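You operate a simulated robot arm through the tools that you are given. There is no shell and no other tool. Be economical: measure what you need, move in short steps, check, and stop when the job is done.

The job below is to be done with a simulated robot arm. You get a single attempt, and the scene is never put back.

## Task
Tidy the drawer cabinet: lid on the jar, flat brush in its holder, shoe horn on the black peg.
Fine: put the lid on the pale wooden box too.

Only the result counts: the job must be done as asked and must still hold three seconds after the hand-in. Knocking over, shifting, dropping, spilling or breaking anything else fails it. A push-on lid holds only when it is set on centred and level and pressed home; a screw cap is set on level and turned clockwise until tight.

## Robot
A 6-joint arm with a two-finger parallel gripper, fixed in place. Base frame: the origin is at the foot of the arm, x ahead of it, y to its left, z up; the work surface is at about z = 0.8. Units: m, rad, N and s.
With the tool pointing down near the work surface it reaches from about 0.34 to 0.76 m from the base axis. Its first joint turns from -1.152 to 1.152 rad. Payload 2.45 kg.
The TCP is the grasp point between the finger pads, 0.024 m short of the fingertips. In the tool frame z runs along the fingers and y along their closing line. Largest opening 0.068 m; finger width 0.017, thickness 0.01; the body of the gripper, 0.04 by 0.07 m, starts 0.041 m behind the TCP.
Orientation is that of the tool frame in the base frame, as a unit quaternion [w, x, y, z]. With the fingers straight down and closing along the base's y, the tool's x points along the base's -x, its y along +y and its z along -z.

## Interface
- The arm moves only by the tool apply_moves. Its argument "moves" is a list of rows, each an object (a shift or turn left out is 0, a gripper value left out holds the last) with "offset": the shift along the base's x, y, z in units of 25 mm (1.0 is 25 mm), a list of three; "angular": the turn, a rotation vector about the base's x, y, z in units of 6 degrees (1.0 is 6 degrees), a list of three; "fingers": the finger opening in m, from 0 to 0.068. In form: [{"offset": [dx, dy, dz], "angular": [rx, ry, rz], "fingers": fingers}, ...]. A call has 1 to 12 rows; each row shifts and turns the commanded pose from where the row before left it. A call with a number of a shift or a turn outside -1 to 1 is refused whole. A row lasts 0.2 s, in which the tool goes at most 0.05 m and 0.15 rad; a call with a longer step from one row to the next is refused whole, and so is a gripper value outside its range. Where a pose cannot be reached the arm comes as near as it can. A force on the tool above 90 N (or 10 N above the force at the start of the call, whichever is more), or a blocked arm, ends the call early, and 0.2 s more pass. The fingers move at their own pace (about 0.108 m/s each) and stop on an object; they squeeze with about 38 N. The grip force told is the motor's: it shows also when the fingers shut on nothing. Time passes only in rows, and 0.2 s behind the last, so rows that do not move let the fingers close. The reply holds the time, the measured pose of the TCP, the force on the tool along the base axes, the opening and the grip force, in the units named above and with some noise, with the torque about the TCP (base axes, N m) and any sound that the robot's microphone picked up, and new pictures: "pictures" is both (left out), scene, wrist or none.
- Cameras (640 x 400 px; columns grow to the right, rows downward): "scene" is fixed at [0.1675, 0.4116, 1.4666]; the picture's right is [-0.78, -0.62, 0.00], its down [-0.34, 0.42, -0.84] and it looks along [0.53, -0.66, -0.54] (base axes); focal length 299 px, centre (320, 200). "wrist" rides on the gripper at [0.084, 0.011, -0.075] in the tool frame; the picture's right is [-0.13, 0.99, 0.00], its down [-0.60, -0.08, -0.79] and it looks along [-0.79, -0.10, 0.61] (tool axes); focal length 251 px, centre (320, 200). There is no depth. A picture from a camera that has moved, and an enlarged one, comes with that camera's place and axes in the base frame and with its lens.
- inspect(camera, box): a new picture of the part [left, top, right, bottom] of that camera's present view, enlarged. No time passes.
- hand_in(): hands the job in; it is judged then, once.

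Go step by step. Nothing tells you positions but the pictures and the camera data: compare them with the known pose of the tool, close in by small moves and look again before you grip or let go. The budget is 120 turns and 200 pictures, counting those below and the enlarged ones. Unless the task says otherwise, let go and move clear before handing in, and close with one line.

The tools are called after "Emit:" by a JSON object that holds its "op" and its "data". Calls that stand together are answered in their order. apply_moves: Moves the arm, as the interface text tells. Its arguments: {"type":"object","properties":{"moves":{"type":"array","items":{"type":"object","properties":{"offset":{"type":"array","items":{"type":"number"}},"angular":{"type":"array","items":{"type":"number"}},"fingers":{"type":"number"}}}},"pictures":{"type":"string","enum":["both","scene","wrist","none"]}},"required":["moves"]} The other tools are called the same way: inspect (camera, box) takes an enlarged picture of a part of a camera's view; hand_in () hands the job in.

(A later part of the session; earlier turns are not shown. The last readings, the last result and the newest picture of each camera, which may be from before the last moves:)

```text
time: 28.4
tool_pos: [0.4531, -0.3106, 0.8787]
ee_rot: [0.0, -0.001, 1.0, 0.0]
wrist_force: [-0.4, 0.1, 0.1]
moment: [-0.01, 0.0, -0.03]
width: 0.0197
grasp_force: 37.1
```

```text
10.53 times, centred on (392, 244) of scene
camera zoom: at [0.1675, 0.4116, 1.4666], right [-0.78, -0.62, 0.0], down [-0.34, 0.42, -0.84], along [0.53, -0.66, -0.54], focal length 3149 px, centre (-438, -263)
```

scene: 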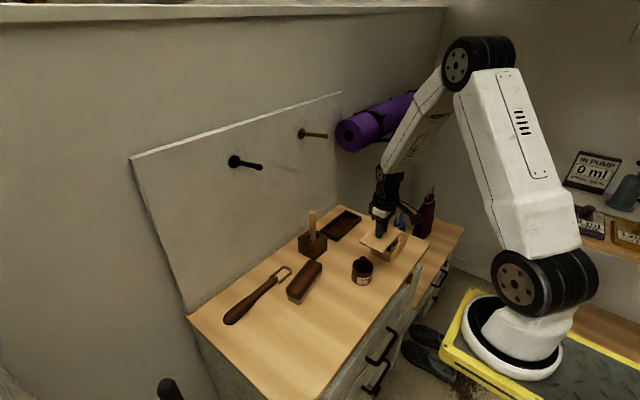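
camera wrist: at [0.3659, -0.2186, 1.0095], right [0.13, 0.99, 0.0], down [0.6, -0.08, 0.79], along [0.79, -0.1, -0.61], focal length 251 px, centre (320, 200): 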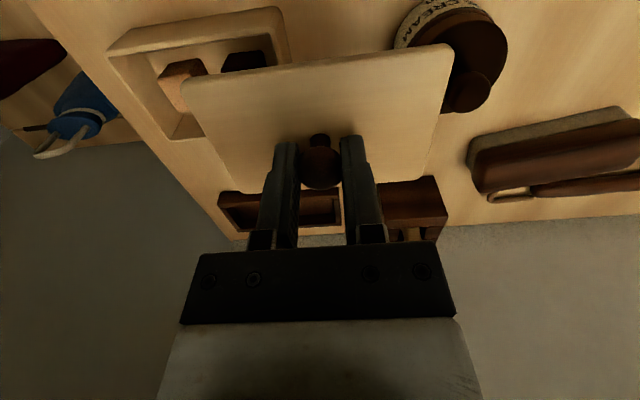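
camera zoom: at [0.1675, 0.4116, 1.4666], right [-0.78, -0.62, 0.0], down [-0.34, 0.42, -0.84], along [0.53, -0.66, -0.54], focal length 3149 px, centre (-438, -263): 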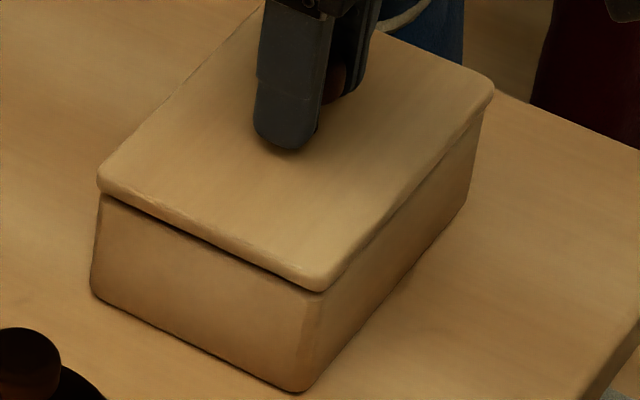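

Emit:
{"op": "apply_moves", "data": {"moves": [{"offset": [0, 0, -0.1]}, {"offset": [0, 0, -0.1]}, {}], "pictures": "none"}}

Emit:
{"op": "inspect", "data": {"camera": "scene", "box": [368, 225, 416, 263]}}

Emit:
{"op": "inspect", "data": {"camera": "wrist", "box": [160, 0, 480, 200]}}

```text
time: 29.2
tool_pos: [0.4535, -0.3098, 0.8759]
ee_rot: [0.002, 0.0, 1.0, 0.0]
wrist_force: [-10.5, 13.0, 42.9]
moment: [0.25, 0.28, 0.04]
width: 0.02
grasp_force: 37.3
heard: snap
```

```text
10.53 times, centred on (392, 244) of scene
camera zoom: at [0.1666, 0.4124, 1.4665], right [-0.78, -0.62, 0.0], down [-0.34, 0.42, -0.84], along [0.53, -0.66, -0.54], focal length 3149 px, centre (-438, -263)
```

zoom: 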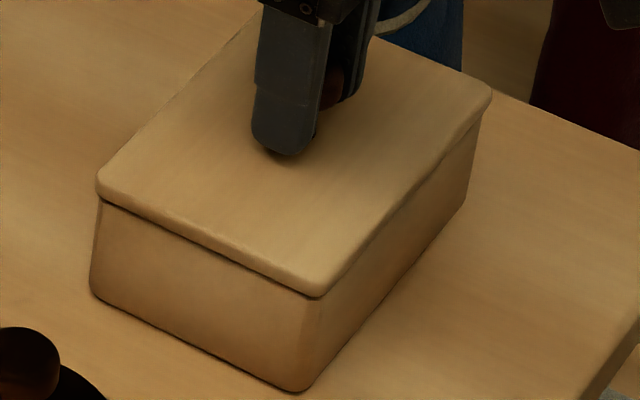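

```text
2.00 times, centred on (320, 100) of wrist
camera zoom: at [0.368, -0.2988, 0.9504], right [0.13, 0.99, 0.0], down [0.6, -0.08, 0.79], along [0.79, -0.1, -0.61], focal length 503 px, centre (320, 400)
```

zoom: 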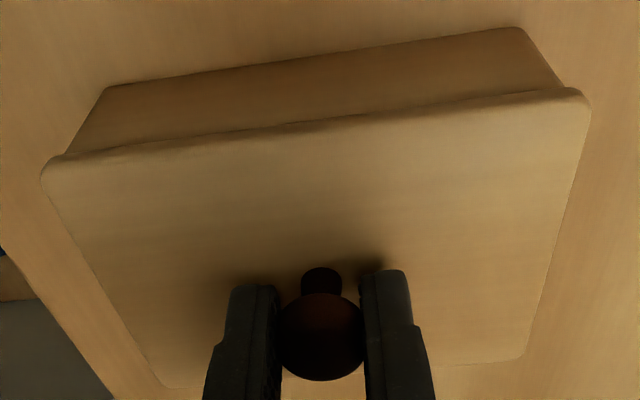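

It snapped on. I unload, release and rise.

Emit:
{"op": "apply_moves", "data": {"moves": [{"offset": [0, 0, 0.1]}, {"fingers": 0.05}, {"fingers": 0.05}, {"offset": [0, 0, 0.5]}, {"offset": [0, 0, 1]}, {"offset": [0, 0, 1]}, {"offset": [0, 0, 1], "fingers": 0.068}, {"offset": [0, 0, 0.5]}], "pictures": "wrist"}}

Emit:
{"op": "inspect", "data": {"camera": "scene", "box": [368, 225, 416, 263]}}

```text
time: 31.0
tool_pos: [0.4523, -0.3093, 0.9773]
ee_rot: [0.0, -0.001, 1.0, 0.0]
wrist_force: [-0.2, -0.2, 0.8]
moment: [-0.02, 0.0, -0.01]
width: 0.0679
grasp_force: 0.1
camera wrist: at [0.3679, -0.2988, 1.051], right [0.13, 0.99, 0.0], down [0.6, -0.08, 0.79], along [0.79, -0.1, -0.61], focal length 251 px, centre (320, 200)
```

wrist: 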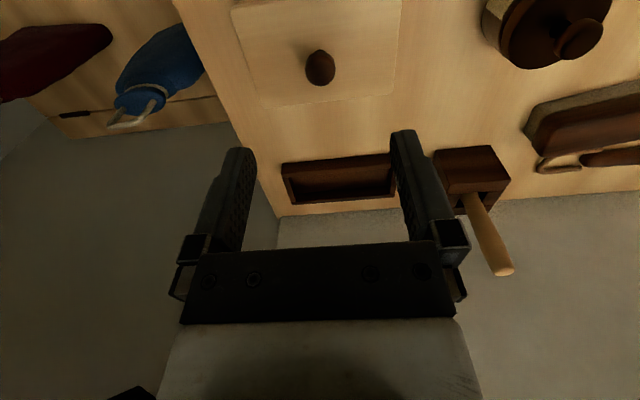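

```text
10.53 times, centred on (392, 244) of scene
camera zoom: at [0.1675, 0.4116, 1.4666], right [-0.78, -0.62, 0.0], down [-0.34, 0.42, -0.84], along [0.53, -0.66, -0.54], focal length 3149 px, centre (-438, -263)
```

zoom: 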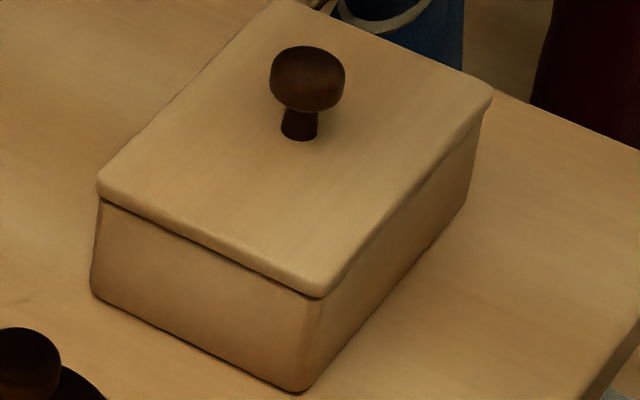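

The box is closed. Now I look at the tray, the flat brush's holder.

Emit:
{"op": "apply_moves", "data": {"moves": [{"offset": [1, 0, 0]}, {"offset": [1, 0, 0]}, {"offset": [1, 0, 0]}, {"offset": [1, 0, 0]}, {"offset": [1, 0, 0]}, {}], "pictures": "none"}}

Emit:
{"op": "inspect", "data": {"camera": "wrist", "box": [160, 0, 480, 200]}}

```text
time: 32.4
tool_pos: [0.5779, -0.3104, 0.9771]
ee_rot: [0.0, 0.001, 1.0, -0.001]
wrist_force: [0.3, 0.5, 0.2]
moment: [-0.05, 0.0, 0.02]
width: 0.0682
grasp_force: 0.1
```

```text
2.00 times, centred on (320, 100) of wrist
camera zoom: at [0.4934, -0.2984, 1.0507], right [0.13, 0.99, 0.0], down [0.6, -0.08, 0.79], along [0.79, -0.1, -0.61], focal length 503 px, centre (320, 400)
```

zoom: 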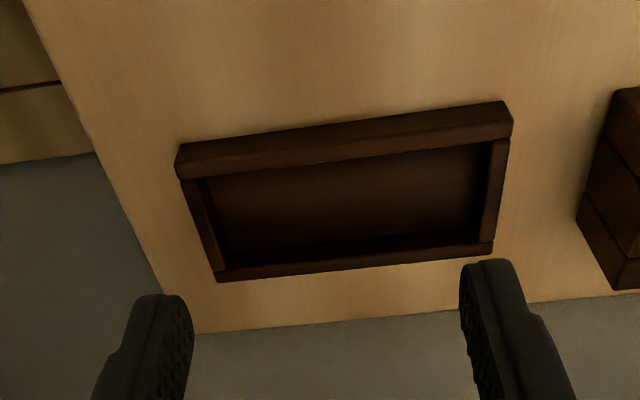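

Tray: centre about (0.640, -0.303), inside about 55 × 133 mm, walls about 20 mm high. Now I go to the brush, turning the tool -90° about z so the fingers close along x.

Emit:
{"op": "apply_moves", "data": {"moves": [{"offset": [-0.5, 0.6, 0.3], "angular": [0, 0, -1]}, {"offset": [-0.5, 0.8, 0.3], "angular": [0, 0, -1]}, {"offset": [-0.5, 0.8, 0.3], "angular": [0, 0, -1]}, {"offset": [-0.2, 0.8, 0], "angular": [0, 0, -1]}, {"offset": [0, 0.8, 0], "angular": [0, 0, -1]}, {"offset": [0, 0.8, 0], "angular": [0, 0, -1]}, {"offset": [0, 0.8, 0], "angular": [0, 0, -1]}, {"offset": [0, 0.8, 0], "angular": [0, 0, -1]}, {"offset": [0, 0.8, 0], "angular": [0, 0, -1]}, {"offset": [0, 0.8, 0], "angular": [0, 0, -1]}, {"offset": [0, 0.8, 0], "angular": [0, 0, -1]}, {"offset": [0, 0.8, 0], "angular": [0, 0, -1]}], "pictures": "scene"}}

Emit:
{"op": "apply_moves", "data": {"moves": [{"offset": [0.3, 0.7, 0], "angular": [0, 0, -1]}, {"offset": [0.4, 0.7, 0], "angular": [0, 0, -1]}, {"offset": [0.4, 0.6, 0], "angular": [0, 0, -1]}, {}], "pictures": "both"}}

```text
time: 35.0
tool_pos: [0.5347, -0.0736, 0.9988]
ee_rot: [0.0, 0.589, 0.808, 0.0]
wrist_force: [0.3, 0.6, -0.2]
moment: [0.0, 0.0, -0.02]
width: 0.0681
grasp_force: 0.1
```

scene: 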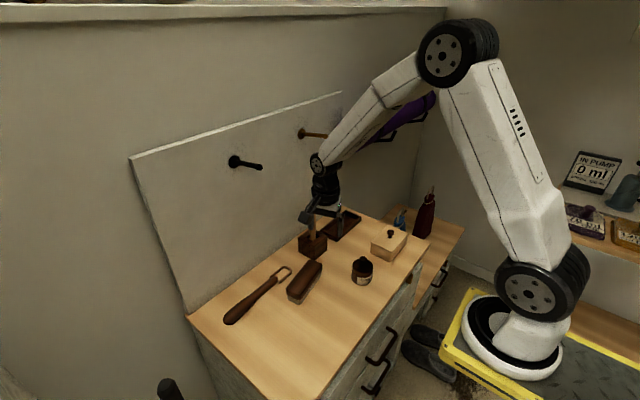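

```text
time: 36.0
tool_pos: [0.564, -0.025, 0.9996]
ee_rot: [0.0, 0.708, 0.706, 0.0]
wrist_force: [-0.6, -1.1, 0.2]
moment: [-0.04, 0.01, -0.01]
width: 0.0683
grasp_force: 0.0
camera wrist: at [0.5742, 0.0597, 1.0732], right [0.99, -0.13, 0.0], down [-0.08, -0.6, 0.79], along [-0.1, -0.79, -0.61], focal length 251 px, centre (320, 200)
```

scene: 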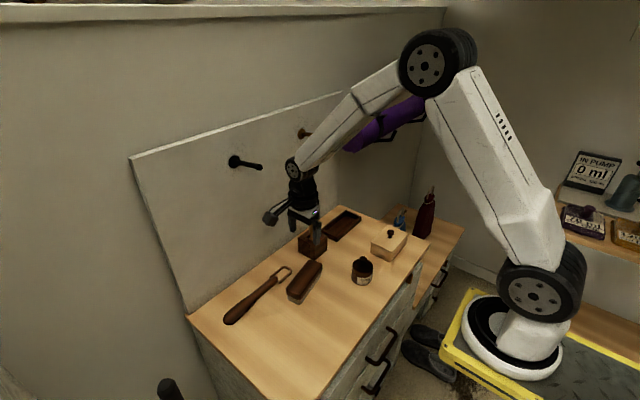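
wrist: 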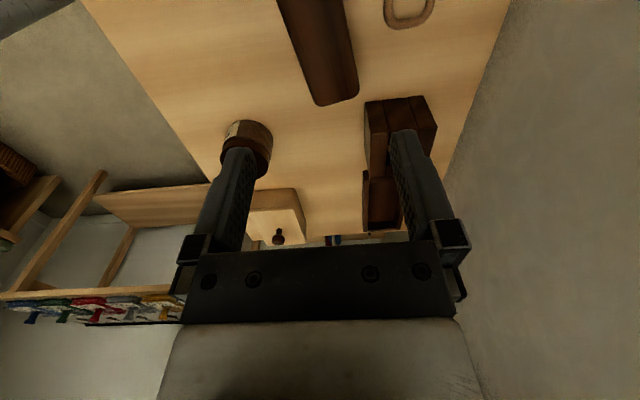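

I check that the stick in the block is undisturbed and look at the brush.

Emit:
{"op": "inspect", "data": {"camera": "scene", "box": [260, 190, 388, 310]}}

Emit:
{"op": "inspect", "data": {"camera": "wrist", "box": [220, 0, 480, 160]}}

```text
3.33 times, centred on (324, 250) of scene
camera zoom: at [0.1675, 0.4116, 1.4666], right [-0.78, -0.62, 0.0], down [-0.34, 0.42, -0.84], along [0.53, -0.66, -0.54], focal length 997 px, centre (307, 33)
```

zoom: 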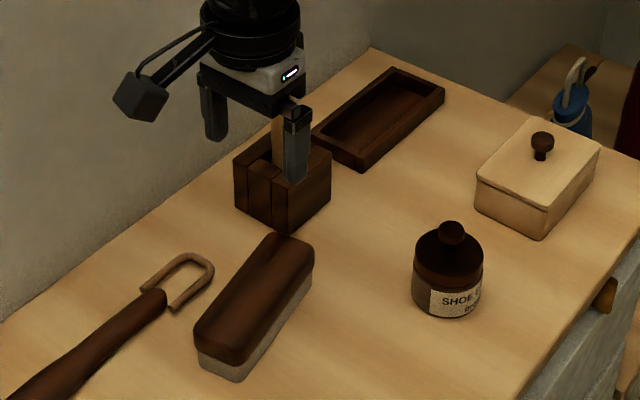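

```text
2.46 times, centred on (350, 80) of wrist
camera zoom: at [0.5742, 0.0597, 1.0732], right [0.99, -0.13, 0.0], down [-0.08, -0.6, 0.79], along [-0.1, -0.79, -0.61], focal length 619 px, centre (246, 495)
```

zoom: 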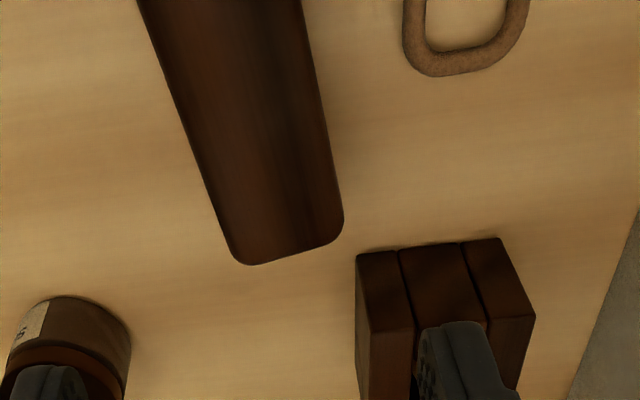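

The stick is fine. I move +y so the whole brush comes into view.

Emit:
{"op": "apply_moves", "data": {"moves": [{"offset": [0, 1, 0]}, {"offset": [0, 1, 0]}, {"offset": [0, 1, 0]}, {}], "pictures": "none"}}

Emit:
{"op": "inspect", "data": {"camera": "wrist", "box": [160, 0, 480, 200]}}

```text
time: 37.0
tool_pos: [0.5627, 0.0506, 1.0006]
ee_rot: [0.0, 0.707, 0.707, 0.0]
wrist_force: [-0.6, 0.0, 0.2]
moment: [0.0, 0.0, 0.01]
width: 0.068
grasp_force: 0.0
```

```text
2.00 times, centred on (320, 100) of wrist
camera zoom: at [0.5735, 0.1347, 1.0735], right [0.99, -0.13, 0.0], down [-0.08, -0.6, 0.79], along [-0.1, -0.79, -0.61], focal length 503 px, centre (320, 400)
```

zoom: 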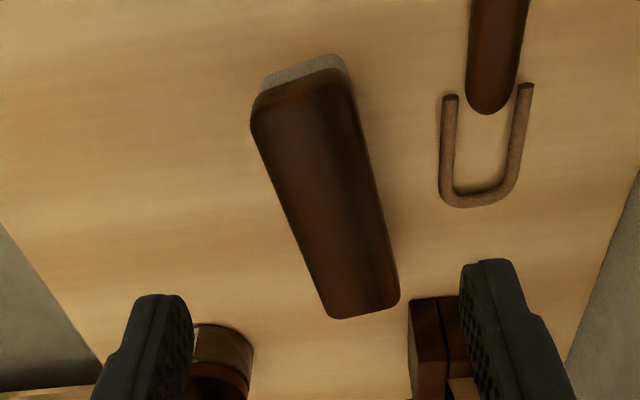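

The brush centre is about (0.564, -0.021), 45 mm wide and 120 mm long, yawed about 9.5°. I position over it with matching yaw.

Emit:
{"op": "apply_moves", "data": {"moves": [{"offset": [0.02, -1, 0], "angular": [0, 0, 0.8]}, {"offset": [0.02, -1, 0], "angular": [0, 0, 0.8]}, {"offset": [0.02, -0.86, -0.5]}, {"offset": [0, 0, -1]}, {"offset": [0, 0, -1]}, {"offset": [0, 0, -1]}, {}], "pictures": "wrist"}}

Emit:
{"op": "inspect", "data": {"camera": "scene", "box": [260, 220, 356, 310]}}

```text
time: 38.6
tool_pos: [0.5646, -0.0213, 0.9125]
ee_rot: [-0.001, 0.646, 0.764, 0.0]
wrist_force: [-0.4, -0.2, 0.0]
moment: [-0.01, 0.02, -0.01]
width: 0.0682
grasp_force: 0.0
camera wrist: at [0.5608, 0.0637, 0.9857], right [1.0, 0.04, 0.0], down [0.02, -0.61, 0.79], along [0.03, -0.79, -0.61], focal length 251 px, centre (320, 200)
```

wrist: 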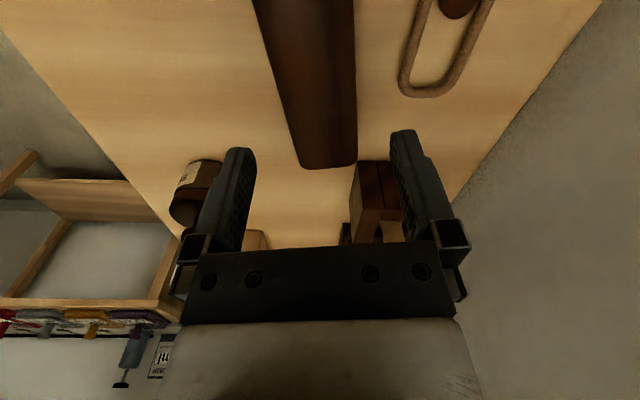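

```text
4.44 times, centred on (308, 265) of scene
camera zoom: at [0.1675, 0.4116, 1.4666], right [-0.78, -0.62, 0.0], down [-0.34, 0.42, -0.84], along [0.53, -0.66, -0.54], focal length 1330 px, centre (373, -89)
```

zoom: 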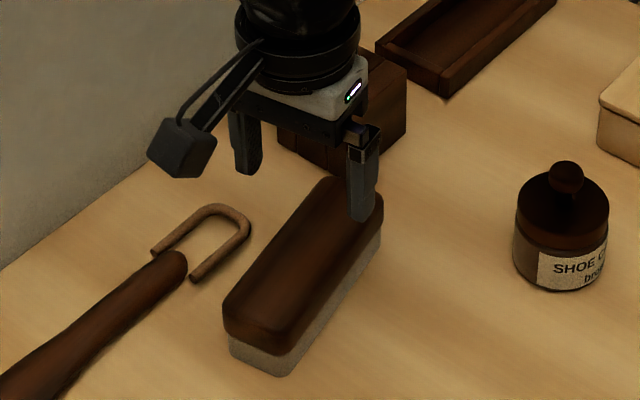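

Yaw and centring match. I go down and grip.

Emit:
{"op": "apply_moves", "data": {"moves": [{"offset": [0, 0, -1]}, {"offset": [0, 0, -1]}, {"offset": [0, 0, -0.66]}, {}], "pictures": "none"}}

Emit:
{"op": "inspect", "data": {"camera": "scene", "box": [268, 240, 348, 310]}}

```text
time: 39.6
tool_pos: [0.5649, -0.0221, 0.8444]
ee_rot: [0.0, 0.646, 0.763, 0.0]
wrist_force: [-0.5, -0.5, -0.4]
moment: [0.04, -0.01, -0.04]
width: 0.0683
grasp_force: 0.0
```

```text
5.71 times, centred on (308, 275) of scene
camera zoom: at [0.1675, 0.4116, 1.4666], right [-0.78, -0.62, 0.0], down [-0.34, 0.42, -0.84], along [0.53, -0.66, -0.54], focal length 1710 px, centre (389, -229)
```

zoom: 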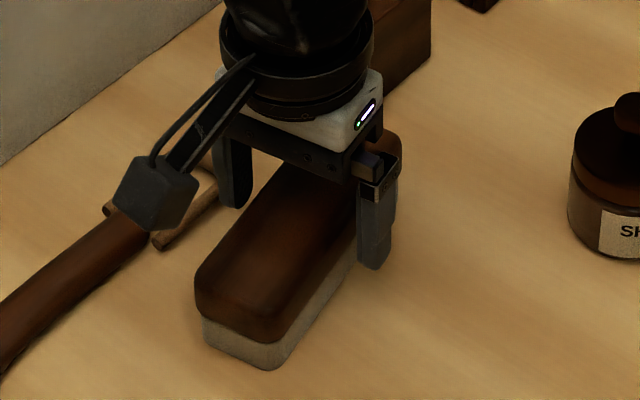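

Emit:
{"op": "apply_moves", "data": {"moves": [{"offset": [0, 0, 0.08], "fingers": 0.03}, {"fingers": 0.0}, {"fingers": 0.0}, {}], "pictures": "none"}}

Emit:
{"op": "inspect", "data": {"camera": "scene", "box": [268, 240, 348, 310]}}

```text
time: 40.6
tool_pos: [0.5646, -0.0222, 0.8477]
ee_rot: [0.0, 0.645, 0.764, 0.0]
wrist_force: [-0.8, 0.3, -0.2]
moment: [-0.02, -0.02, 0.04]
width: 0.0474
grasp_force: 37.7
```

```text
5.71 times, centred on (308, 275) of scene
camera zoom: at [0.1675, 0.4116, 1.4666], right [-0.78, -0.62, 0.0], down [-0.34, 0.42, -0.84], along [0.53, -0.66, -0.54], focal length 1710 px, centre (389, -229)
```

zoom: 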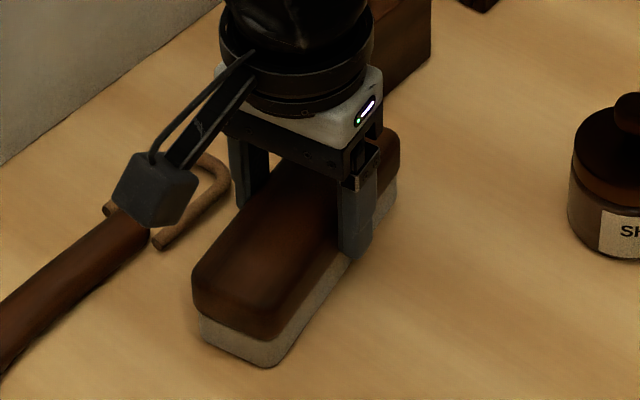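

Gripped at 47 mm. I lift and travel along x≈0.52, clear of the stick, then over to the tray while undoing the yaw.

Emit:
{"op": "apply_moves", "data": {"moves": [{"offset": [0, 0, 0.5]}, {"offset": [0, 0, 1]}, {"offset": [0, 0, 1]}, {"offset": [0, 0, 1]}, {"offset": [-0.5, 0, 1]}, {"offset": [-0.7, 0, 0.5]}, {"offset": [-0.7, -1, 0], "angular": [0, 0, -0.8]}, {"offset": [0, -1, 0], "angular": [0, 0, -0.8]}, {"offset": [0, -1, 0]}, {"offset": [0, -1, 0]}, {"offset": [0, -1, 0]}, {"offset": [0, -1, 0]}], "pictures": "scene"}}

Emit:
{"op": "apply_moves", "data": {"moves": [{"offset": [0, -1, 0]}, {"offset": [0, -1, 0]}, {"offset": [0, -1, 0]}, {"offset": [0, -1, 0]}, {"offset": [0, -1, 0]}, {"offset": [0.8, -0.24, 0]}, {"offset": [1, 0, 0]}, {"offset": [1, 0, 0]}, {}], "pictures": "both"}}

```text
time: 43.2
tool_pos: [0.5163, -0.1743, 0.971]
ee_rot: [0.0, 0.707, 0.707, 0.001]
wrist_force: [0.1, 0.0, -0.8]
moment: [-0.01, -0.01, 0.02]
width: 0.0476
grasp_force: 37.8
```

scene: 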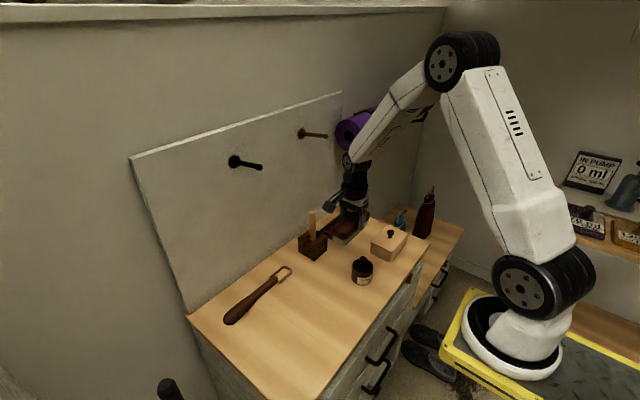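

```text
time: 45.2
tool_pos: [0.5868, -0.3027, 0.9729]
ee_rot: [0.0, 0.707, 0.707, 0.0]
wrist_force: [-0.5, 0.6, -1.1]
moment: [-0.02, -0.04, -0.01]
width: 0.0476
grasp_force: 37.9
camera wrist: at [0.5976, -0.2179, 1.0471], right [0.99, -0.13, 0.0], down [-0.08, -0.6, 0.79], along [-0.1, -0.79, -0.61], focal length 251 px, centre (320, 200)
```

scene: 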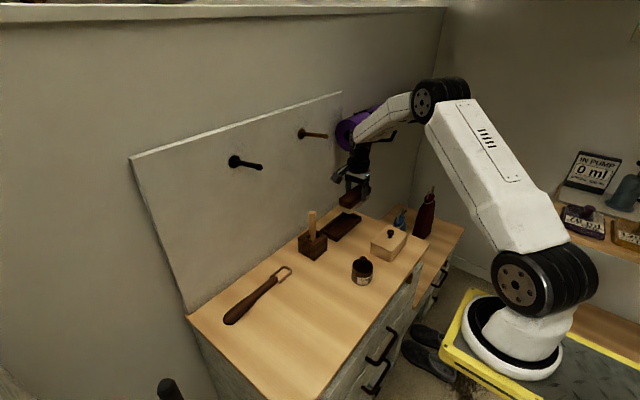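
wrist: 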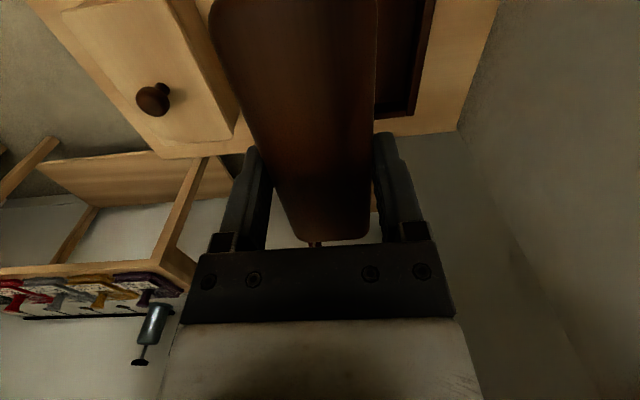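

Before going in I need to know the clearance to the purple mat, which is near the tray. I zoom in.

Emit:
{"op": "inspect", "data": {"camera": "scene", "box": [310, 60, 470, 260]}}

```text
2.00 times, centred on (390, 160) of scene
camera zoom: at [0.1675, 0.4116, 1.4666], right [-0.78, -0.62, 0.0], down [-0.34, 0.42, -0.84], along [0.53, -0.66, -0.54], focal length 598 px, centre (180, 280)
```

zoom: 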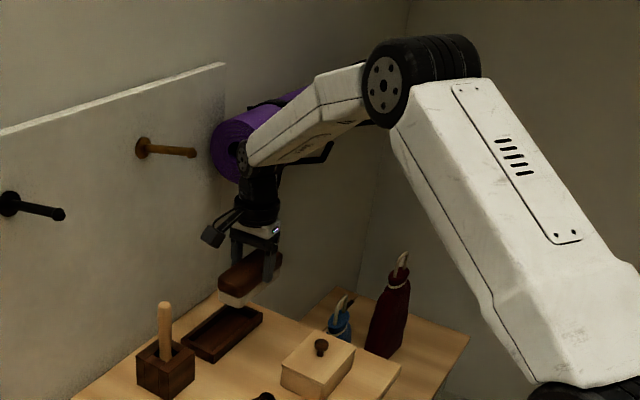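

The mat's end is only about 4 cm from where the wrist would be with this centre grip. I'll set the brush down on a clear spot at (0.538, -0.215) and regrip it nearer its +y end, so the wrist stays away from the mat.

Emit:
{"op": "apply_moves", "data": {"moves": [{"offset": [-1, 1, 0]}, {"offset": [-0.96, 1, 0]}, {"offset": [0, 1, -1]}, {"offset": [0, 0.5, -1]}, {"offset": [0, 0, -1]}, {"offset": [0, 0, -1]}, {"offset": [0, 0, -0.7]}, {}], "pictures": "none"}}

Emit:
{"op": "inspect", "data": {"camera": "scene", "box": [290, 190, 418, 290]}}

```text
time: 47.0
tool_pos: [0.5388, -0.2142, 0.8553]
ee_rot: [0.0, 0.707, 0.707, 0.0]
wrist_force: [0.2, 0.2, -0.8]
moment: [0.01, 0.02, -0.02]
width: 0.0475
grasp_force: 38.0
```

```text
4.00 times, centred on (354, 240) of scene
camera zoom: at [0.1675, 0.4116, 1.4666], right [-0.78, -0.62, 0.0], down [-0.34, 0.42, -0.84], along [0.53, -0.66, -0.54], focal length 1197 px, centre (184, 40)
```

zoom: 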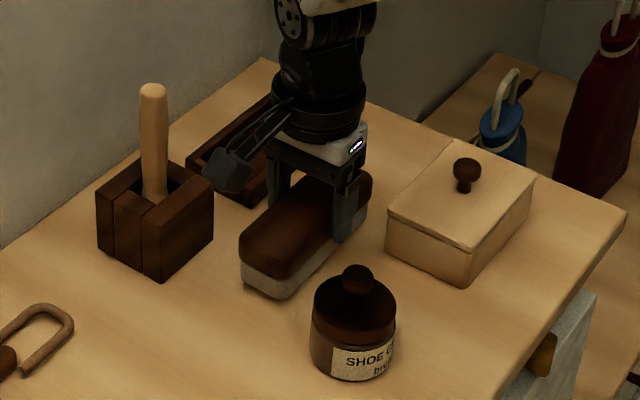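

Emit:
{"op": "apply_moves", "data": {"moves": [{"offset": [0, 0, -0.26]}, {}, {"fingers": 0.06}, {"fingers": 0.06}, {}], "pictures": "none"}}

Emit:
{"op": "inspect", "data": {"camera": "scene", "box": [314, 210, 394, 270]}}

Emit:
{"op": "inspect", "data": {"camera": "wrist", "box": [160, 0, 480, 200]}}

```text
time: 48.2
tool_pos: [0.5388, -0.2137, 0.8501]
ee_rot: [0.0, 0.708, 0.706, 0.0]
wrist_force: [-0.7, 0.2, -0.3]
moment: [0.0, -0.01, -0.01]
width: 0.0601
grasp_force: 0.0
```

```text
6.67 times, centred on (354, 240) of scene
camera zoom: at [0.1675, 0.4116, 1.4666], right [-0.78, -0.62, 0.0], down [-0.34, 0.42, -0.84], along [0.53, -0.66, -0.54], focal length 1994 px, centre (93, -67)
```

zoom: 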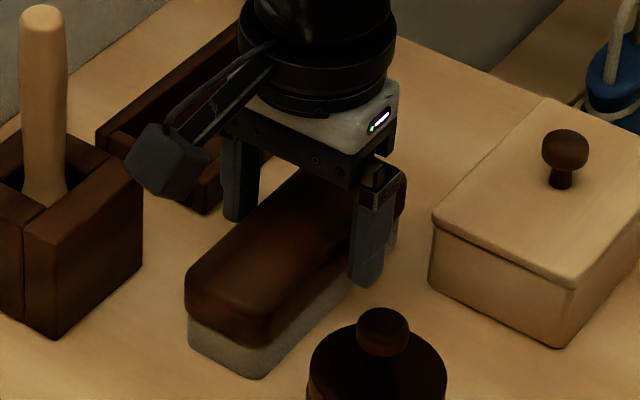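

```text
2.00 times, centred on (320, 100) of wrist
camera zoom: at [0.5488, -0.1303, 0.9226], right [0.99, -0.13, 0.0], down [-0.08, -0.6, 0.79], along [-0.1, -0.79, -0.61], focal length 503 px, centre (320, 400)
```

zoom: 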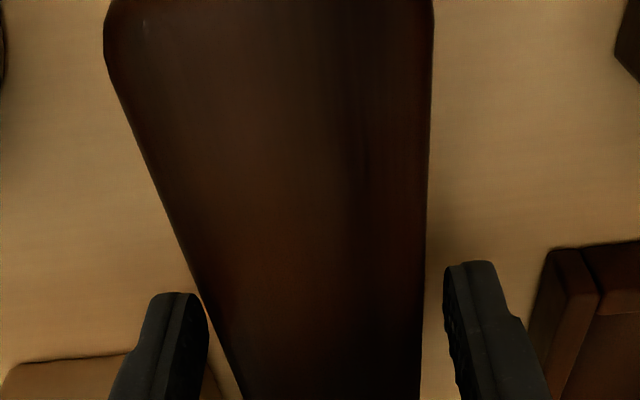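

The brush sits stable. I slide the fingers 30 mm towards +y and regrip.

Emit:
{"op": "apply_moves", "data": {"moves": [{"offset": [0, 0.6, 0]}, {"offset": [0, 0.6, 0]}, {"fingers": 0.0}, {"fingers": 0.0}, {}], "pictures": "none"}}

Emit:
{"op": "inspect", "data": {"camera": "scene", "box": [314, 210, 394, 270]}}

```text
time: 49.4
tool_pos: [0.538, -0.1847, 0.8488]
ee_rot: [0.0, 0.707, 0.707, 0.0]
wrist_force: [-0.5, 0.4, 0.7]
moment: [0.02, 0.0, -0.03]
width: 0.0476
grasp_force: 37.9
```

```text
6.67 times, centred on (354, 240) of scene
camera zoom: at [0.1675, 0.4116, 1.4666], right [-0.78, -0.62, 0.0], down [-0.34, 0.42, -0.84], along [0.53, -0.66, -0.54], focal length 1994 px, centre (93, -67)
```

zoom: 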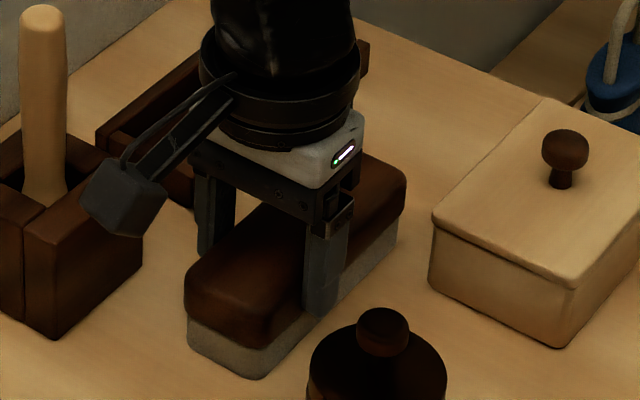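

The camera housing would come close to the stick with a 30 mm offset. A 15 mm offset is the best compromise between mat and stick, so I regrip there.

Emit:
{"op": "apply_moves", "data": {"moves": [{"fingers": 0.06}, {"fingers": 0.06}, {"offset": [0, -0.6, 0]}, {}, {"fingers": 0.0}, {"fingers": 0.0}, {}], "pictures": "none"}}

Emit:
{"op": "apply_moves", "data": {"moves": [{"offset": [0, 0, 0.5]}, {"offset": [0, -1, 0.7]}, {"offset": [0, -1, 0]}, {"offset": [0, -1, 0]}, {"offset": [0.2, -0.55, 0]}, {}], "pictures": "both"}}

```text
time: 51.0
tool_pos: [0.5379, -0.2009, 0.8493]
ee_rot: [0.0, 0.708, 0.707, -0.001]
wrist_force: [-0.1, -0.5, 1.4]
moment: [0.01, 0.06, 0.0]
width: 0.0474
grasp_force: 37.6
```

```text
time: 52.4
tool_pos: [0.5421, -0.2883, 0.8783]
ee_rot: [0.0, 0.707, 0.708, 0.0]
wrist_force: [0.3, 0.2, -1.6]
moment: [0.04, 0.02, 0.01]
width: 0.0476
grasp_force: 37.6
camera wrist: at [0.5531, -0.2046, 0.9521], right [0.99, -0.13, 0.0], down [-0.08, -0.6, 0.79], along [-0.1, -0.79, -0.61], focal length 251 px, centre (320, 200)
```

scene: 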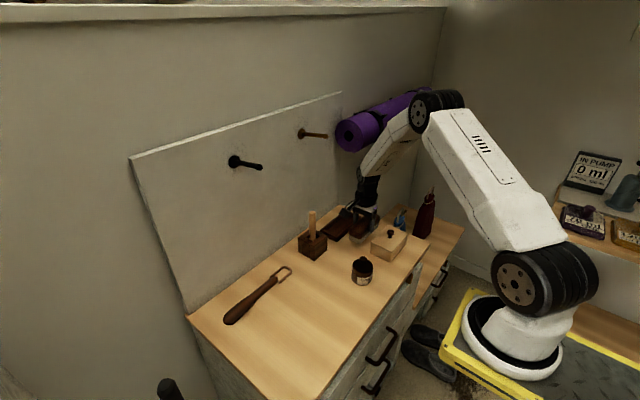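
wrist: 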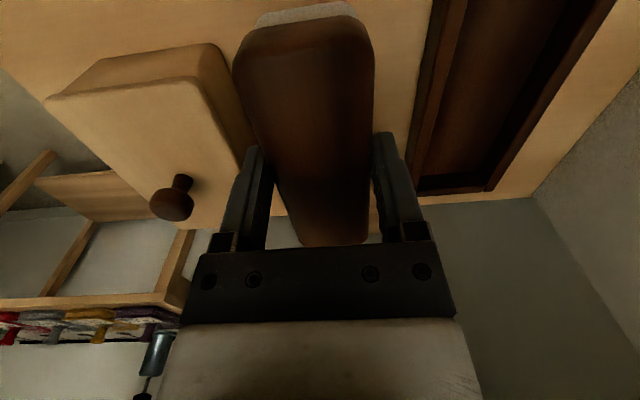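

The path looks clear. I move over the tray at the same height and check.

Emit:
{"op": "apply_moves", "data": {"moves": [{"offset": [1, -0.05, 0]}, {"offset": [1, 0, 0]}, {"offset": [1, 0, 0]}, {"offset": [0.9, 0, 0]}, {}], "pictures": "both"}}

Emit:
{"op": "inspect", "data": {"camera": "scene", "box": [300, 180, 396, 260]}}

Emit:
{"op": "inspect", "data": {"camera": "wrist", "box": [200, 0, 440, 150]}}

```text
time: 53.6
tool_pos: [0.64, -0.2903, 0.879]
ee_rot: [-0.001, 0.707, 0.707, -0.001]
wrist_force: [-0.2, -0.4, -0.9]
moment: [-0.01, -0.01, -0.02]
width: 0.0476
grasp_force: 37.7
camera wrist: at [0.651, -0.2053, 0.9521], right [0.99, -0.13, 0.0], down [-0.08, -0.6, 0.79], along [-0.1, -0.79, -0.61], focal length 251 px, centre (320, 200)
```

scene: 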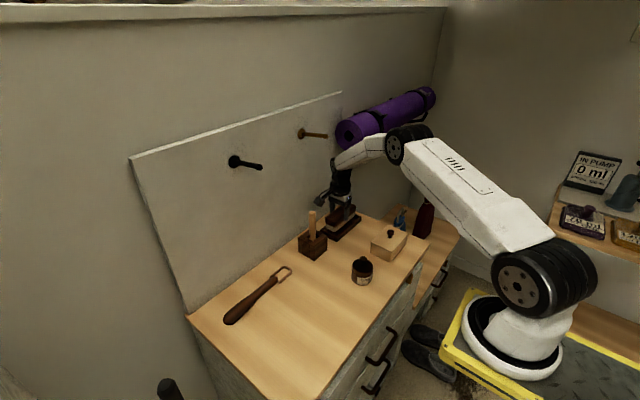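
wrist: 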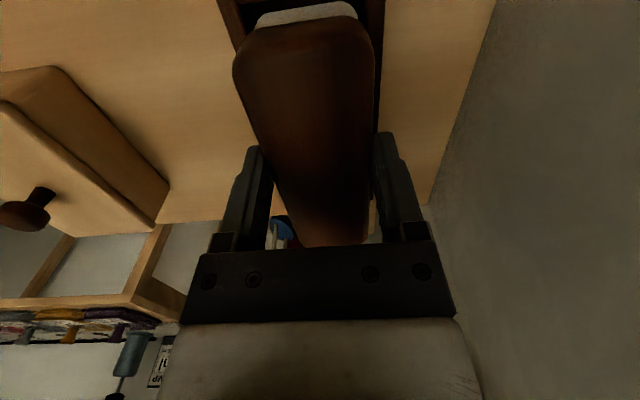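

```text
5.00 times, centred on (348, 220) of scene
camera zoom: at [0.1675, 0.4116, 1.4666], right [-0.78, -0.62, 0.0], down [-0.34, 0.42, -0.84], along [0.53, -0.66, -0.54], focal length 1496 px, centre (180, 100)
```

zoom: 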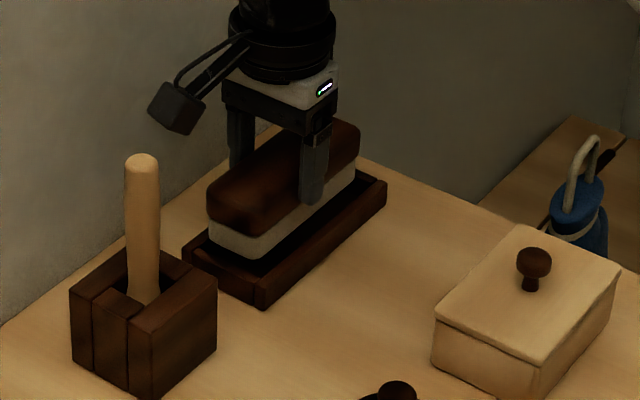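

```text
2.67 times, centred on (320, 75) of wrist
camera zoom: at [0.651, -0.2053, 0.9521], right [0.99, -0.13, 0.0], down [-0.08, -0.6, 0.79], along [-0.1, -0.79, -0.61], focal length 670 px, centre (320, 533)
```

zoom: 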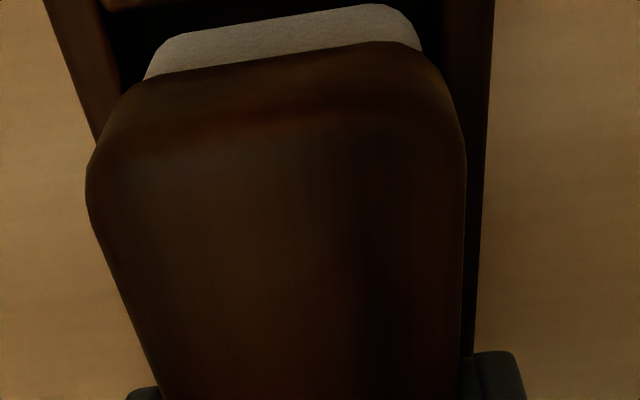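

Aligned in x within 1 mm. The brush should go about 4 mm further in -y. I correct that and lower it into the tray.

Emit:
{"op": "apply_moves", "data": {"moves": [{"offset": [-0.02, -0.16, 0]}, {"offset": [0, 0, -0.4]}, {"offset": [0, 0, -0.3]}, {}], "pictures": "none"}}

Emit:
{"op": "inspect", "data": {"camera": "scene", "box": [310, 190, 390, 250]}}

Emit:
{"op": "inspect", "data": {"camera": "wrist", "box": [200, 0, 440, 150]}}

```text
time: 54.6
tool_pos: [0.64, -0.2942, 0.8606]
ee_rot: [0.0, 0.707, 0.708, 0.0]
wrist_force: [-0.2, -0.1, -1.6]
moment: [0.02, 0.01, 0.03]
width: 0.0477
grasp_force: 38.0
```

```text
6.67 times, centred on (350, 220) of scene
camera zoom: at [0.1675, 0.4116, 1.4666], right [-0.78, -0.62, 0.0], down [-0.34, 0.42, -0.84], along [0.53, -0.66, -0.54], focal length 1994 px, centre (120, 67)
```

zoom: 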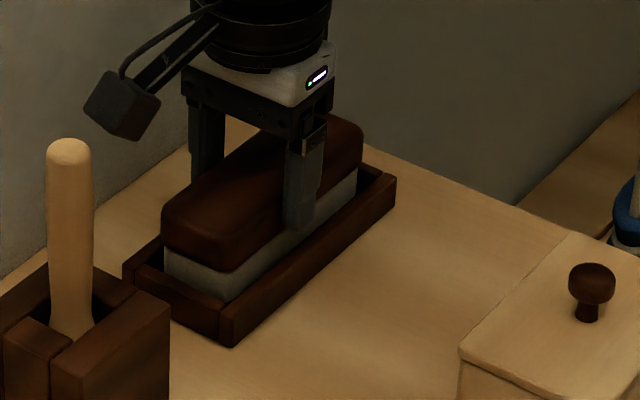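

```text
2.67 times, centred on (320, 75) of wrist
camera zoom: at [0.6504, -0.2098, 0.9344], right [0.99, -0.13, 0.0], down [-0.08, -0.6, 0.79], along [-0.1, -0.79, -0.61], focal length 670 px, centre (320, 533)
```

zoom: 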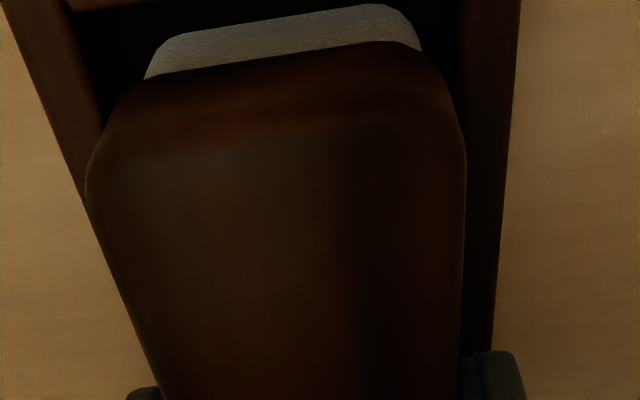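

It's entering the tray cleanly. I lower the last few millimetres.

Emit:
{"op": "apply_moves", "data": {"moves": [{"offset": [0, 0, -0.15]}, {"offset": [0, 0, -0.1]}, {}], "pictures": "none"}}

Emit:
{"op": "inspect", "data": {"camera": "scene", "box": [310, 190, 390, 250]}}

```text
time: 55.4
tool_pos: [0.6393, -0.2943, 0.8533]
ee_rot: [0.0, 0.707, 0.707, 0.0]
wrist_force: [-0.4, -0.3, -0.8]
moment: [0.0, -0.01, 0.02]
width: 0.0473
grasp_force: 38.4
```

```text
6.67 times, centred on (350, 220) of scene
camera zoom: at [0.1675, 0.4116, 1.4666], right [-0.78, -0.62, 0.0], down [-0.34, 0.42, -0.84], along [0.53, -0.66, -0.54], focal length 1994 px, centre (120, 67)
```

zoom: 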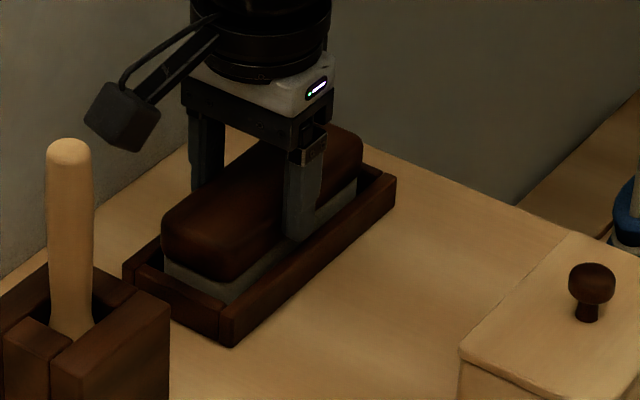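

Emit:
{"op": "apply_moves", "data": {"moves": [{"offset": [0, 0, -0.07]}, {}], "pictures": "none"}}

```text
time: 56.0
tool_pos: [0.6402, -0.295, 0.853]
ee_rot: [0.001, 0.707, 0.707, 0.001]
wrist_force: [-5.5, 3.3, 13.5]
moment: [0.25, 0.41, -0.05]
width: 0.0475
grasp_force: 37.6
```

Contact at the bottom. I release and rise straight up; only as high as needed, then move back away from the mat.

Emit:
{"op": "apply_moves", "data": {"moves": [{"offset": [0, 0, 0.03], "fingers": 0.06}, {"fingers": 0.06}, {"offset": [0, 0, 0.5]}, {"offset": [0, 0, 1]}, {"offset": [-0.5, 0, 0.3]}, {"offset": [-1, 0, 0.2]}, {"offset": [-1, 0, 0.5]}, {"offset": [-1, 0.5, 1]}, {"offset": [-1, 0.5, 1]}, {}], "pictures": "both"}}

Emit:
{"op": "inspect", "data": {"camera": "scene", "box": [310, 190, 390, 250]}}

```text
time: 58.2
tool_pos: [0.5264, -0.2685, 0.9669]
ee_rot: [0.0, 0.707, 0.707, -0.001]
wrist_force: [-0.3, 0.9, 0.5]
moment: [0.01, 0.02, -0.01]
width: 0.0598
grasp_force: 0.2
camera wrist: at [0.5375, -0.1844, 1.0404], right [0.99, -0.13, 0.0], down [-0.08, -0.6, 0.79], along [-0.1, -0.79, -0.61], focal length 251 px, centre (320, 200)
```

scene: 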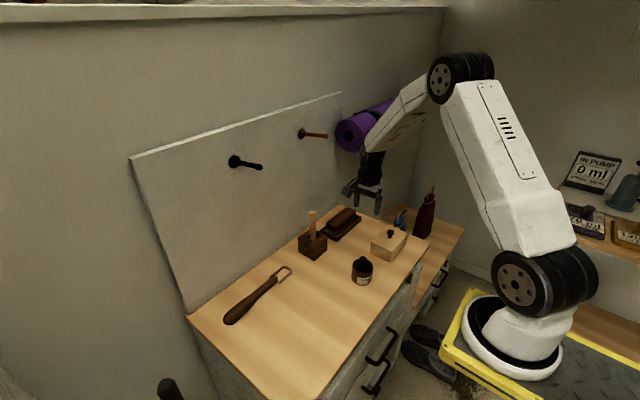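
wrist: 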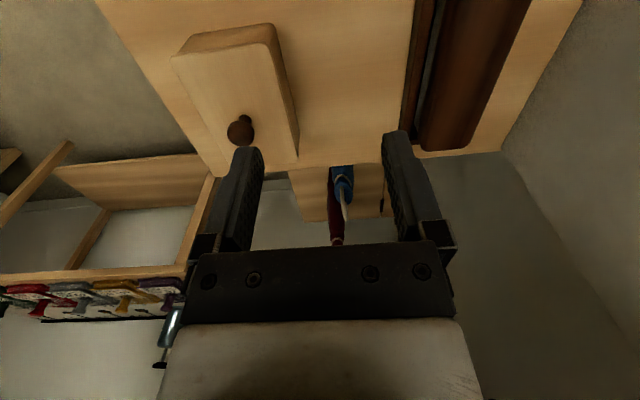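

```text
6.67 times, centred on (350, 220) of scene
camera zoom: at [0.1675, 0.4116, 1.4666], right [-0.78, -0.62, 0.0], down [-0.34, 0.42, -0.84], along [0.53, -0.66, -0.54], focal length 1994 px, centre (120, 67)
```

zoom: 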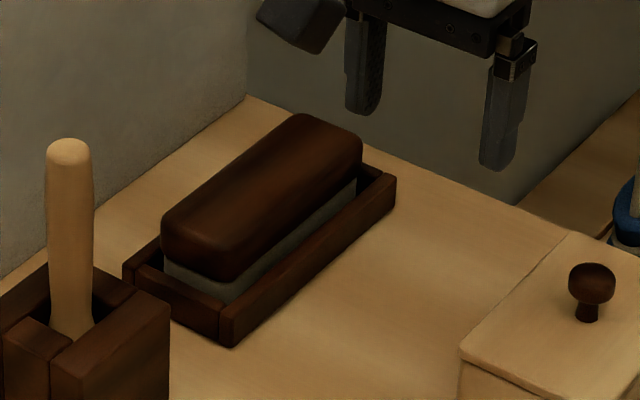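

The brush is in its holder. Now I go to the shoe horn.

Emit:
{"op": "apply_moves", "data": {"moves": [{"offset": [0, 1, 0.4]}, {"offset": [0, 1, 0.4]}, {"offset": [0, 1, 0.4]}, {"offset": [0, 1, 0.2]}, {"offset": [0, 1, 0]}, {"offset": [0, 1, 0]}, {"offset": [0, 1, 0]}, {"offset": [0, 1, 0]}, {"offset": [0, 1, 0]}, {"offset": [0, 1, 0]}, {"offset": [0.5, 1, 0]}, {"offset": [0.8, 1, 0]}], "pictures": "none"}}

Emit:
{"op": "apply_moves", "data": {"moves": [{"offset": [0.8, 1, 0]}, {"offset": [0.8, 1, 0]}, {"offset": [0.5, 1, 0], "fingers": 0.068}, {"offset": [0, 1, 0]}, {}], "pictures": "both"}}

Emit:
{"op": "inspect", "data": {"camera": "wrist", "box": [160, 0, 480, 200]}}

```text
time: 60.8
tool_pos: [0.5601, 0.031, 0.9994]
ee_rot: [0.0, 0.707, 0.707, 0.0]
wrist_force: [0.8, -0.5, -0.3]
moment: [-0.03, -0.01, 0.01]
width: 0.0602
grasp_force: 0.0
```

```text
time: 62.0
tool_pos: [0.6135, 0.1314, 1.0004]
ee_rot: [0.0, 0.707, 0.707, 0.001]
wrist_force: [-0.1, 0.3, -0.1]
moment: [-0.02, -0.02, 0.02]
width: 0.0679
grasp_force: 0.0
camera wrist: at [0.6232, 0.2152, 1.0745], right [0.99, -0.13, 0.0], down [-0.08, -0.6, 0.79], along [-0.1, -0.79, -0.61], focal length 251 px, centre (320, 200)
```

scene: 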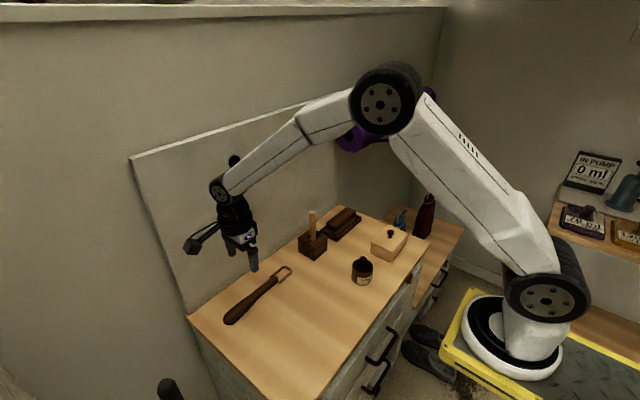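
wrist: 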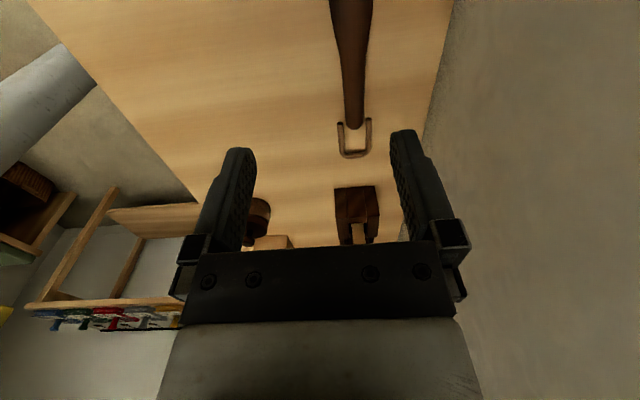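

```text
2.00 times, centred on (320, 100) of wrist
camera zoom: at [0.6232, 0.2152, 1.0745], right [0.99, -0.13, 0.0], down [-0.08, -0.6, 0.79], along [-0.1, -0.79, -0.61], focal length 503 px, centre (320, 400)
```

zoom: 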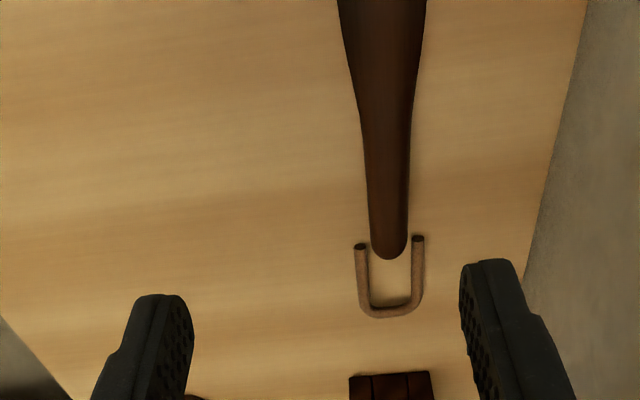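

Horn: handle along y at x≈0.642, about 22 mm wide. The loop is 41 mm wide and ends at y≈-0.047. I'll grip at y≈0.05, going down first so the wrist stays below the black peg.

Emit:
{"op": "apply_moves", "data": {"moves": [{"offset": [0, 0, -1]}, {"offset": [0, 0, -1]}, {"offset": [0, 0, -1]}, {"offset": [0.2, -0.5, -1]}, {"offset": [0.5, -1, 0]}, {"offset": [0.45, -1, 0]}, {"offset": [0, -0.75, 0]}, {}], "pictures": "both"}}

Emit:
{"op": "inspect", "data": {"camera": "wrist", "box": [200, 0, 440, 150]}}

```text
time: 63.8
tool_pos: [0.6411, 0.0492, 0.9001]
ee_rot: [0.0, 0.707, 0.707, 0.0]
wrist_force: [0.3, 0.5, 0.3]
moment: [0.0, 0.0, 0.0]
width: 0.0679
grasp_force: 0.0
camera wrist: at [0.6518, 0.1334, 0.9748], right [0.99, -0.13, 0.0], down [-0.08, -0.6, 0.79], along [-0.1, -0.79, -0.61], focal length 251 px, centre (320, 200)
```

scene: 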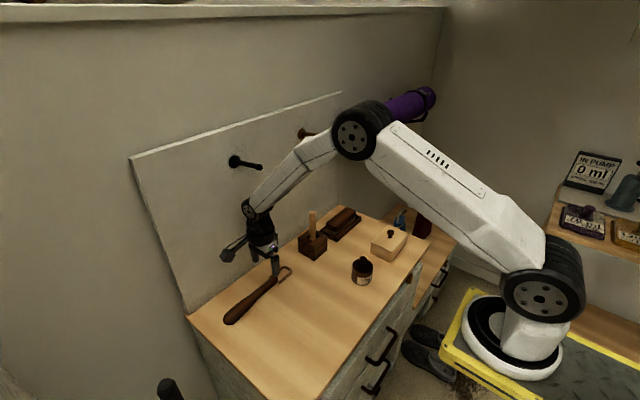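
wrist: 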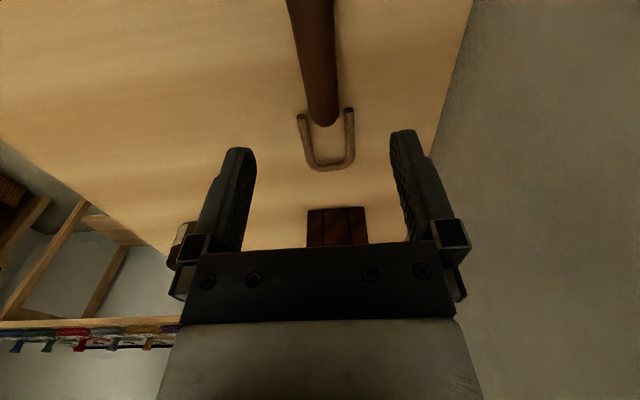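

```text
2.67 times, centred on (320, 75) of wrist
camera zoom: at [0.6518, 0.1334, 0.9748], right [0.99, -0.13, 0.0], down [-0.08, -0.6, 0.79], along [-0.1, -0.79, -0.61], focal length 670 px, centre (320, 533)
```

zoom: 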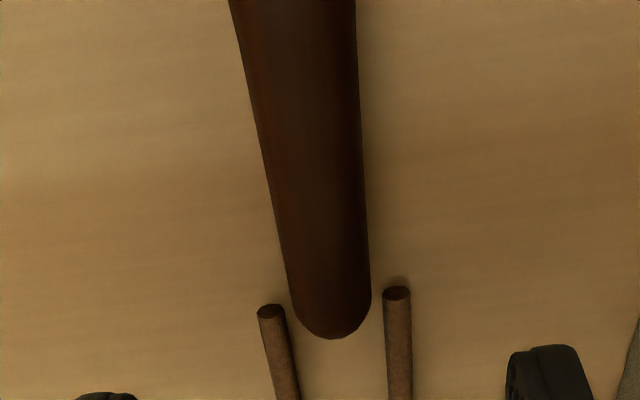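

Centred. I go down and grip the handle.

Emit:
{"op": "apply_moves", "data": {"moves": [{"offset": [0, 0, -1], "fingers": 0.05}, {"offset": [0, 0, -1]}, {"offset": [0, 0, -0.8]}, {}, {"fingers": 0.0}, {"fingers": 0.0}, {}], "pictures": "wrist"}}

Emit:
{"op": "inspect", "data": {"camera": "scene", "box": [216, 240, 312, 320]}}

```text
time: 65.4
tool_pos: [0.6403, 0.0495, 0.8317]
ee_rot: [0.0, 0.707, 0.707, 0.0]
wrist_force: [0.6, -0.5, 0.2]
moment: [-0.03, -0.04, 0.02]
width: 0.0247
grasp_force: 37.8
camera wrist: at [0.6507, 0.1338, 0.9048], right [0.99, -0.13, 0.0], down [-0.08, -0.6, 0.79], along [-0.1, -0.79, -0.61], focal length 251 px, centre (320, 200)
```

wrist: 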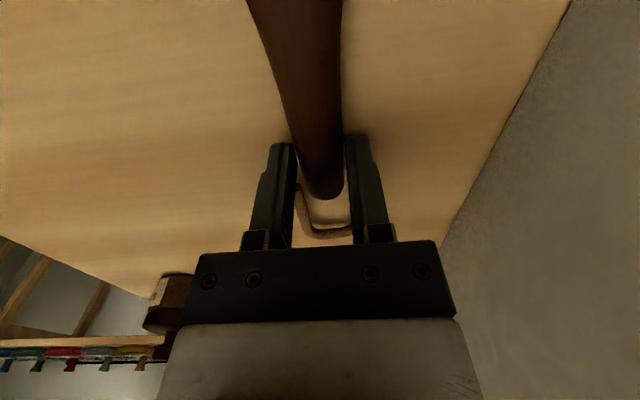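

```text
5.00 times, centred on (264, 280) of scene
camera zoom: at [0.1675, 0.4116, 1.4666], right [-0.78, -0.62, 0.0], down [-0.34, 0.42, -0.84], along [0.53, -0.66, -0.54], focal length 1496 px, centre (600, -200)
```

zoom: 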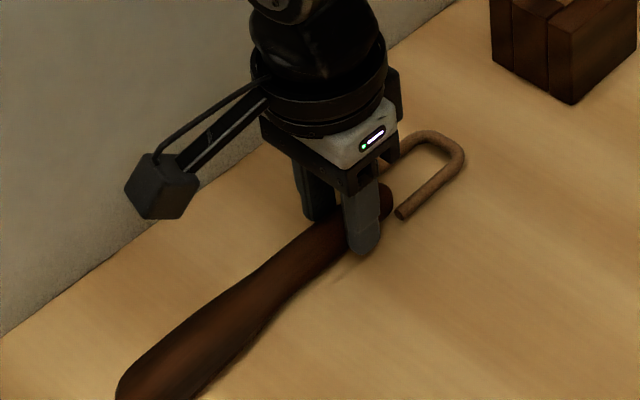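

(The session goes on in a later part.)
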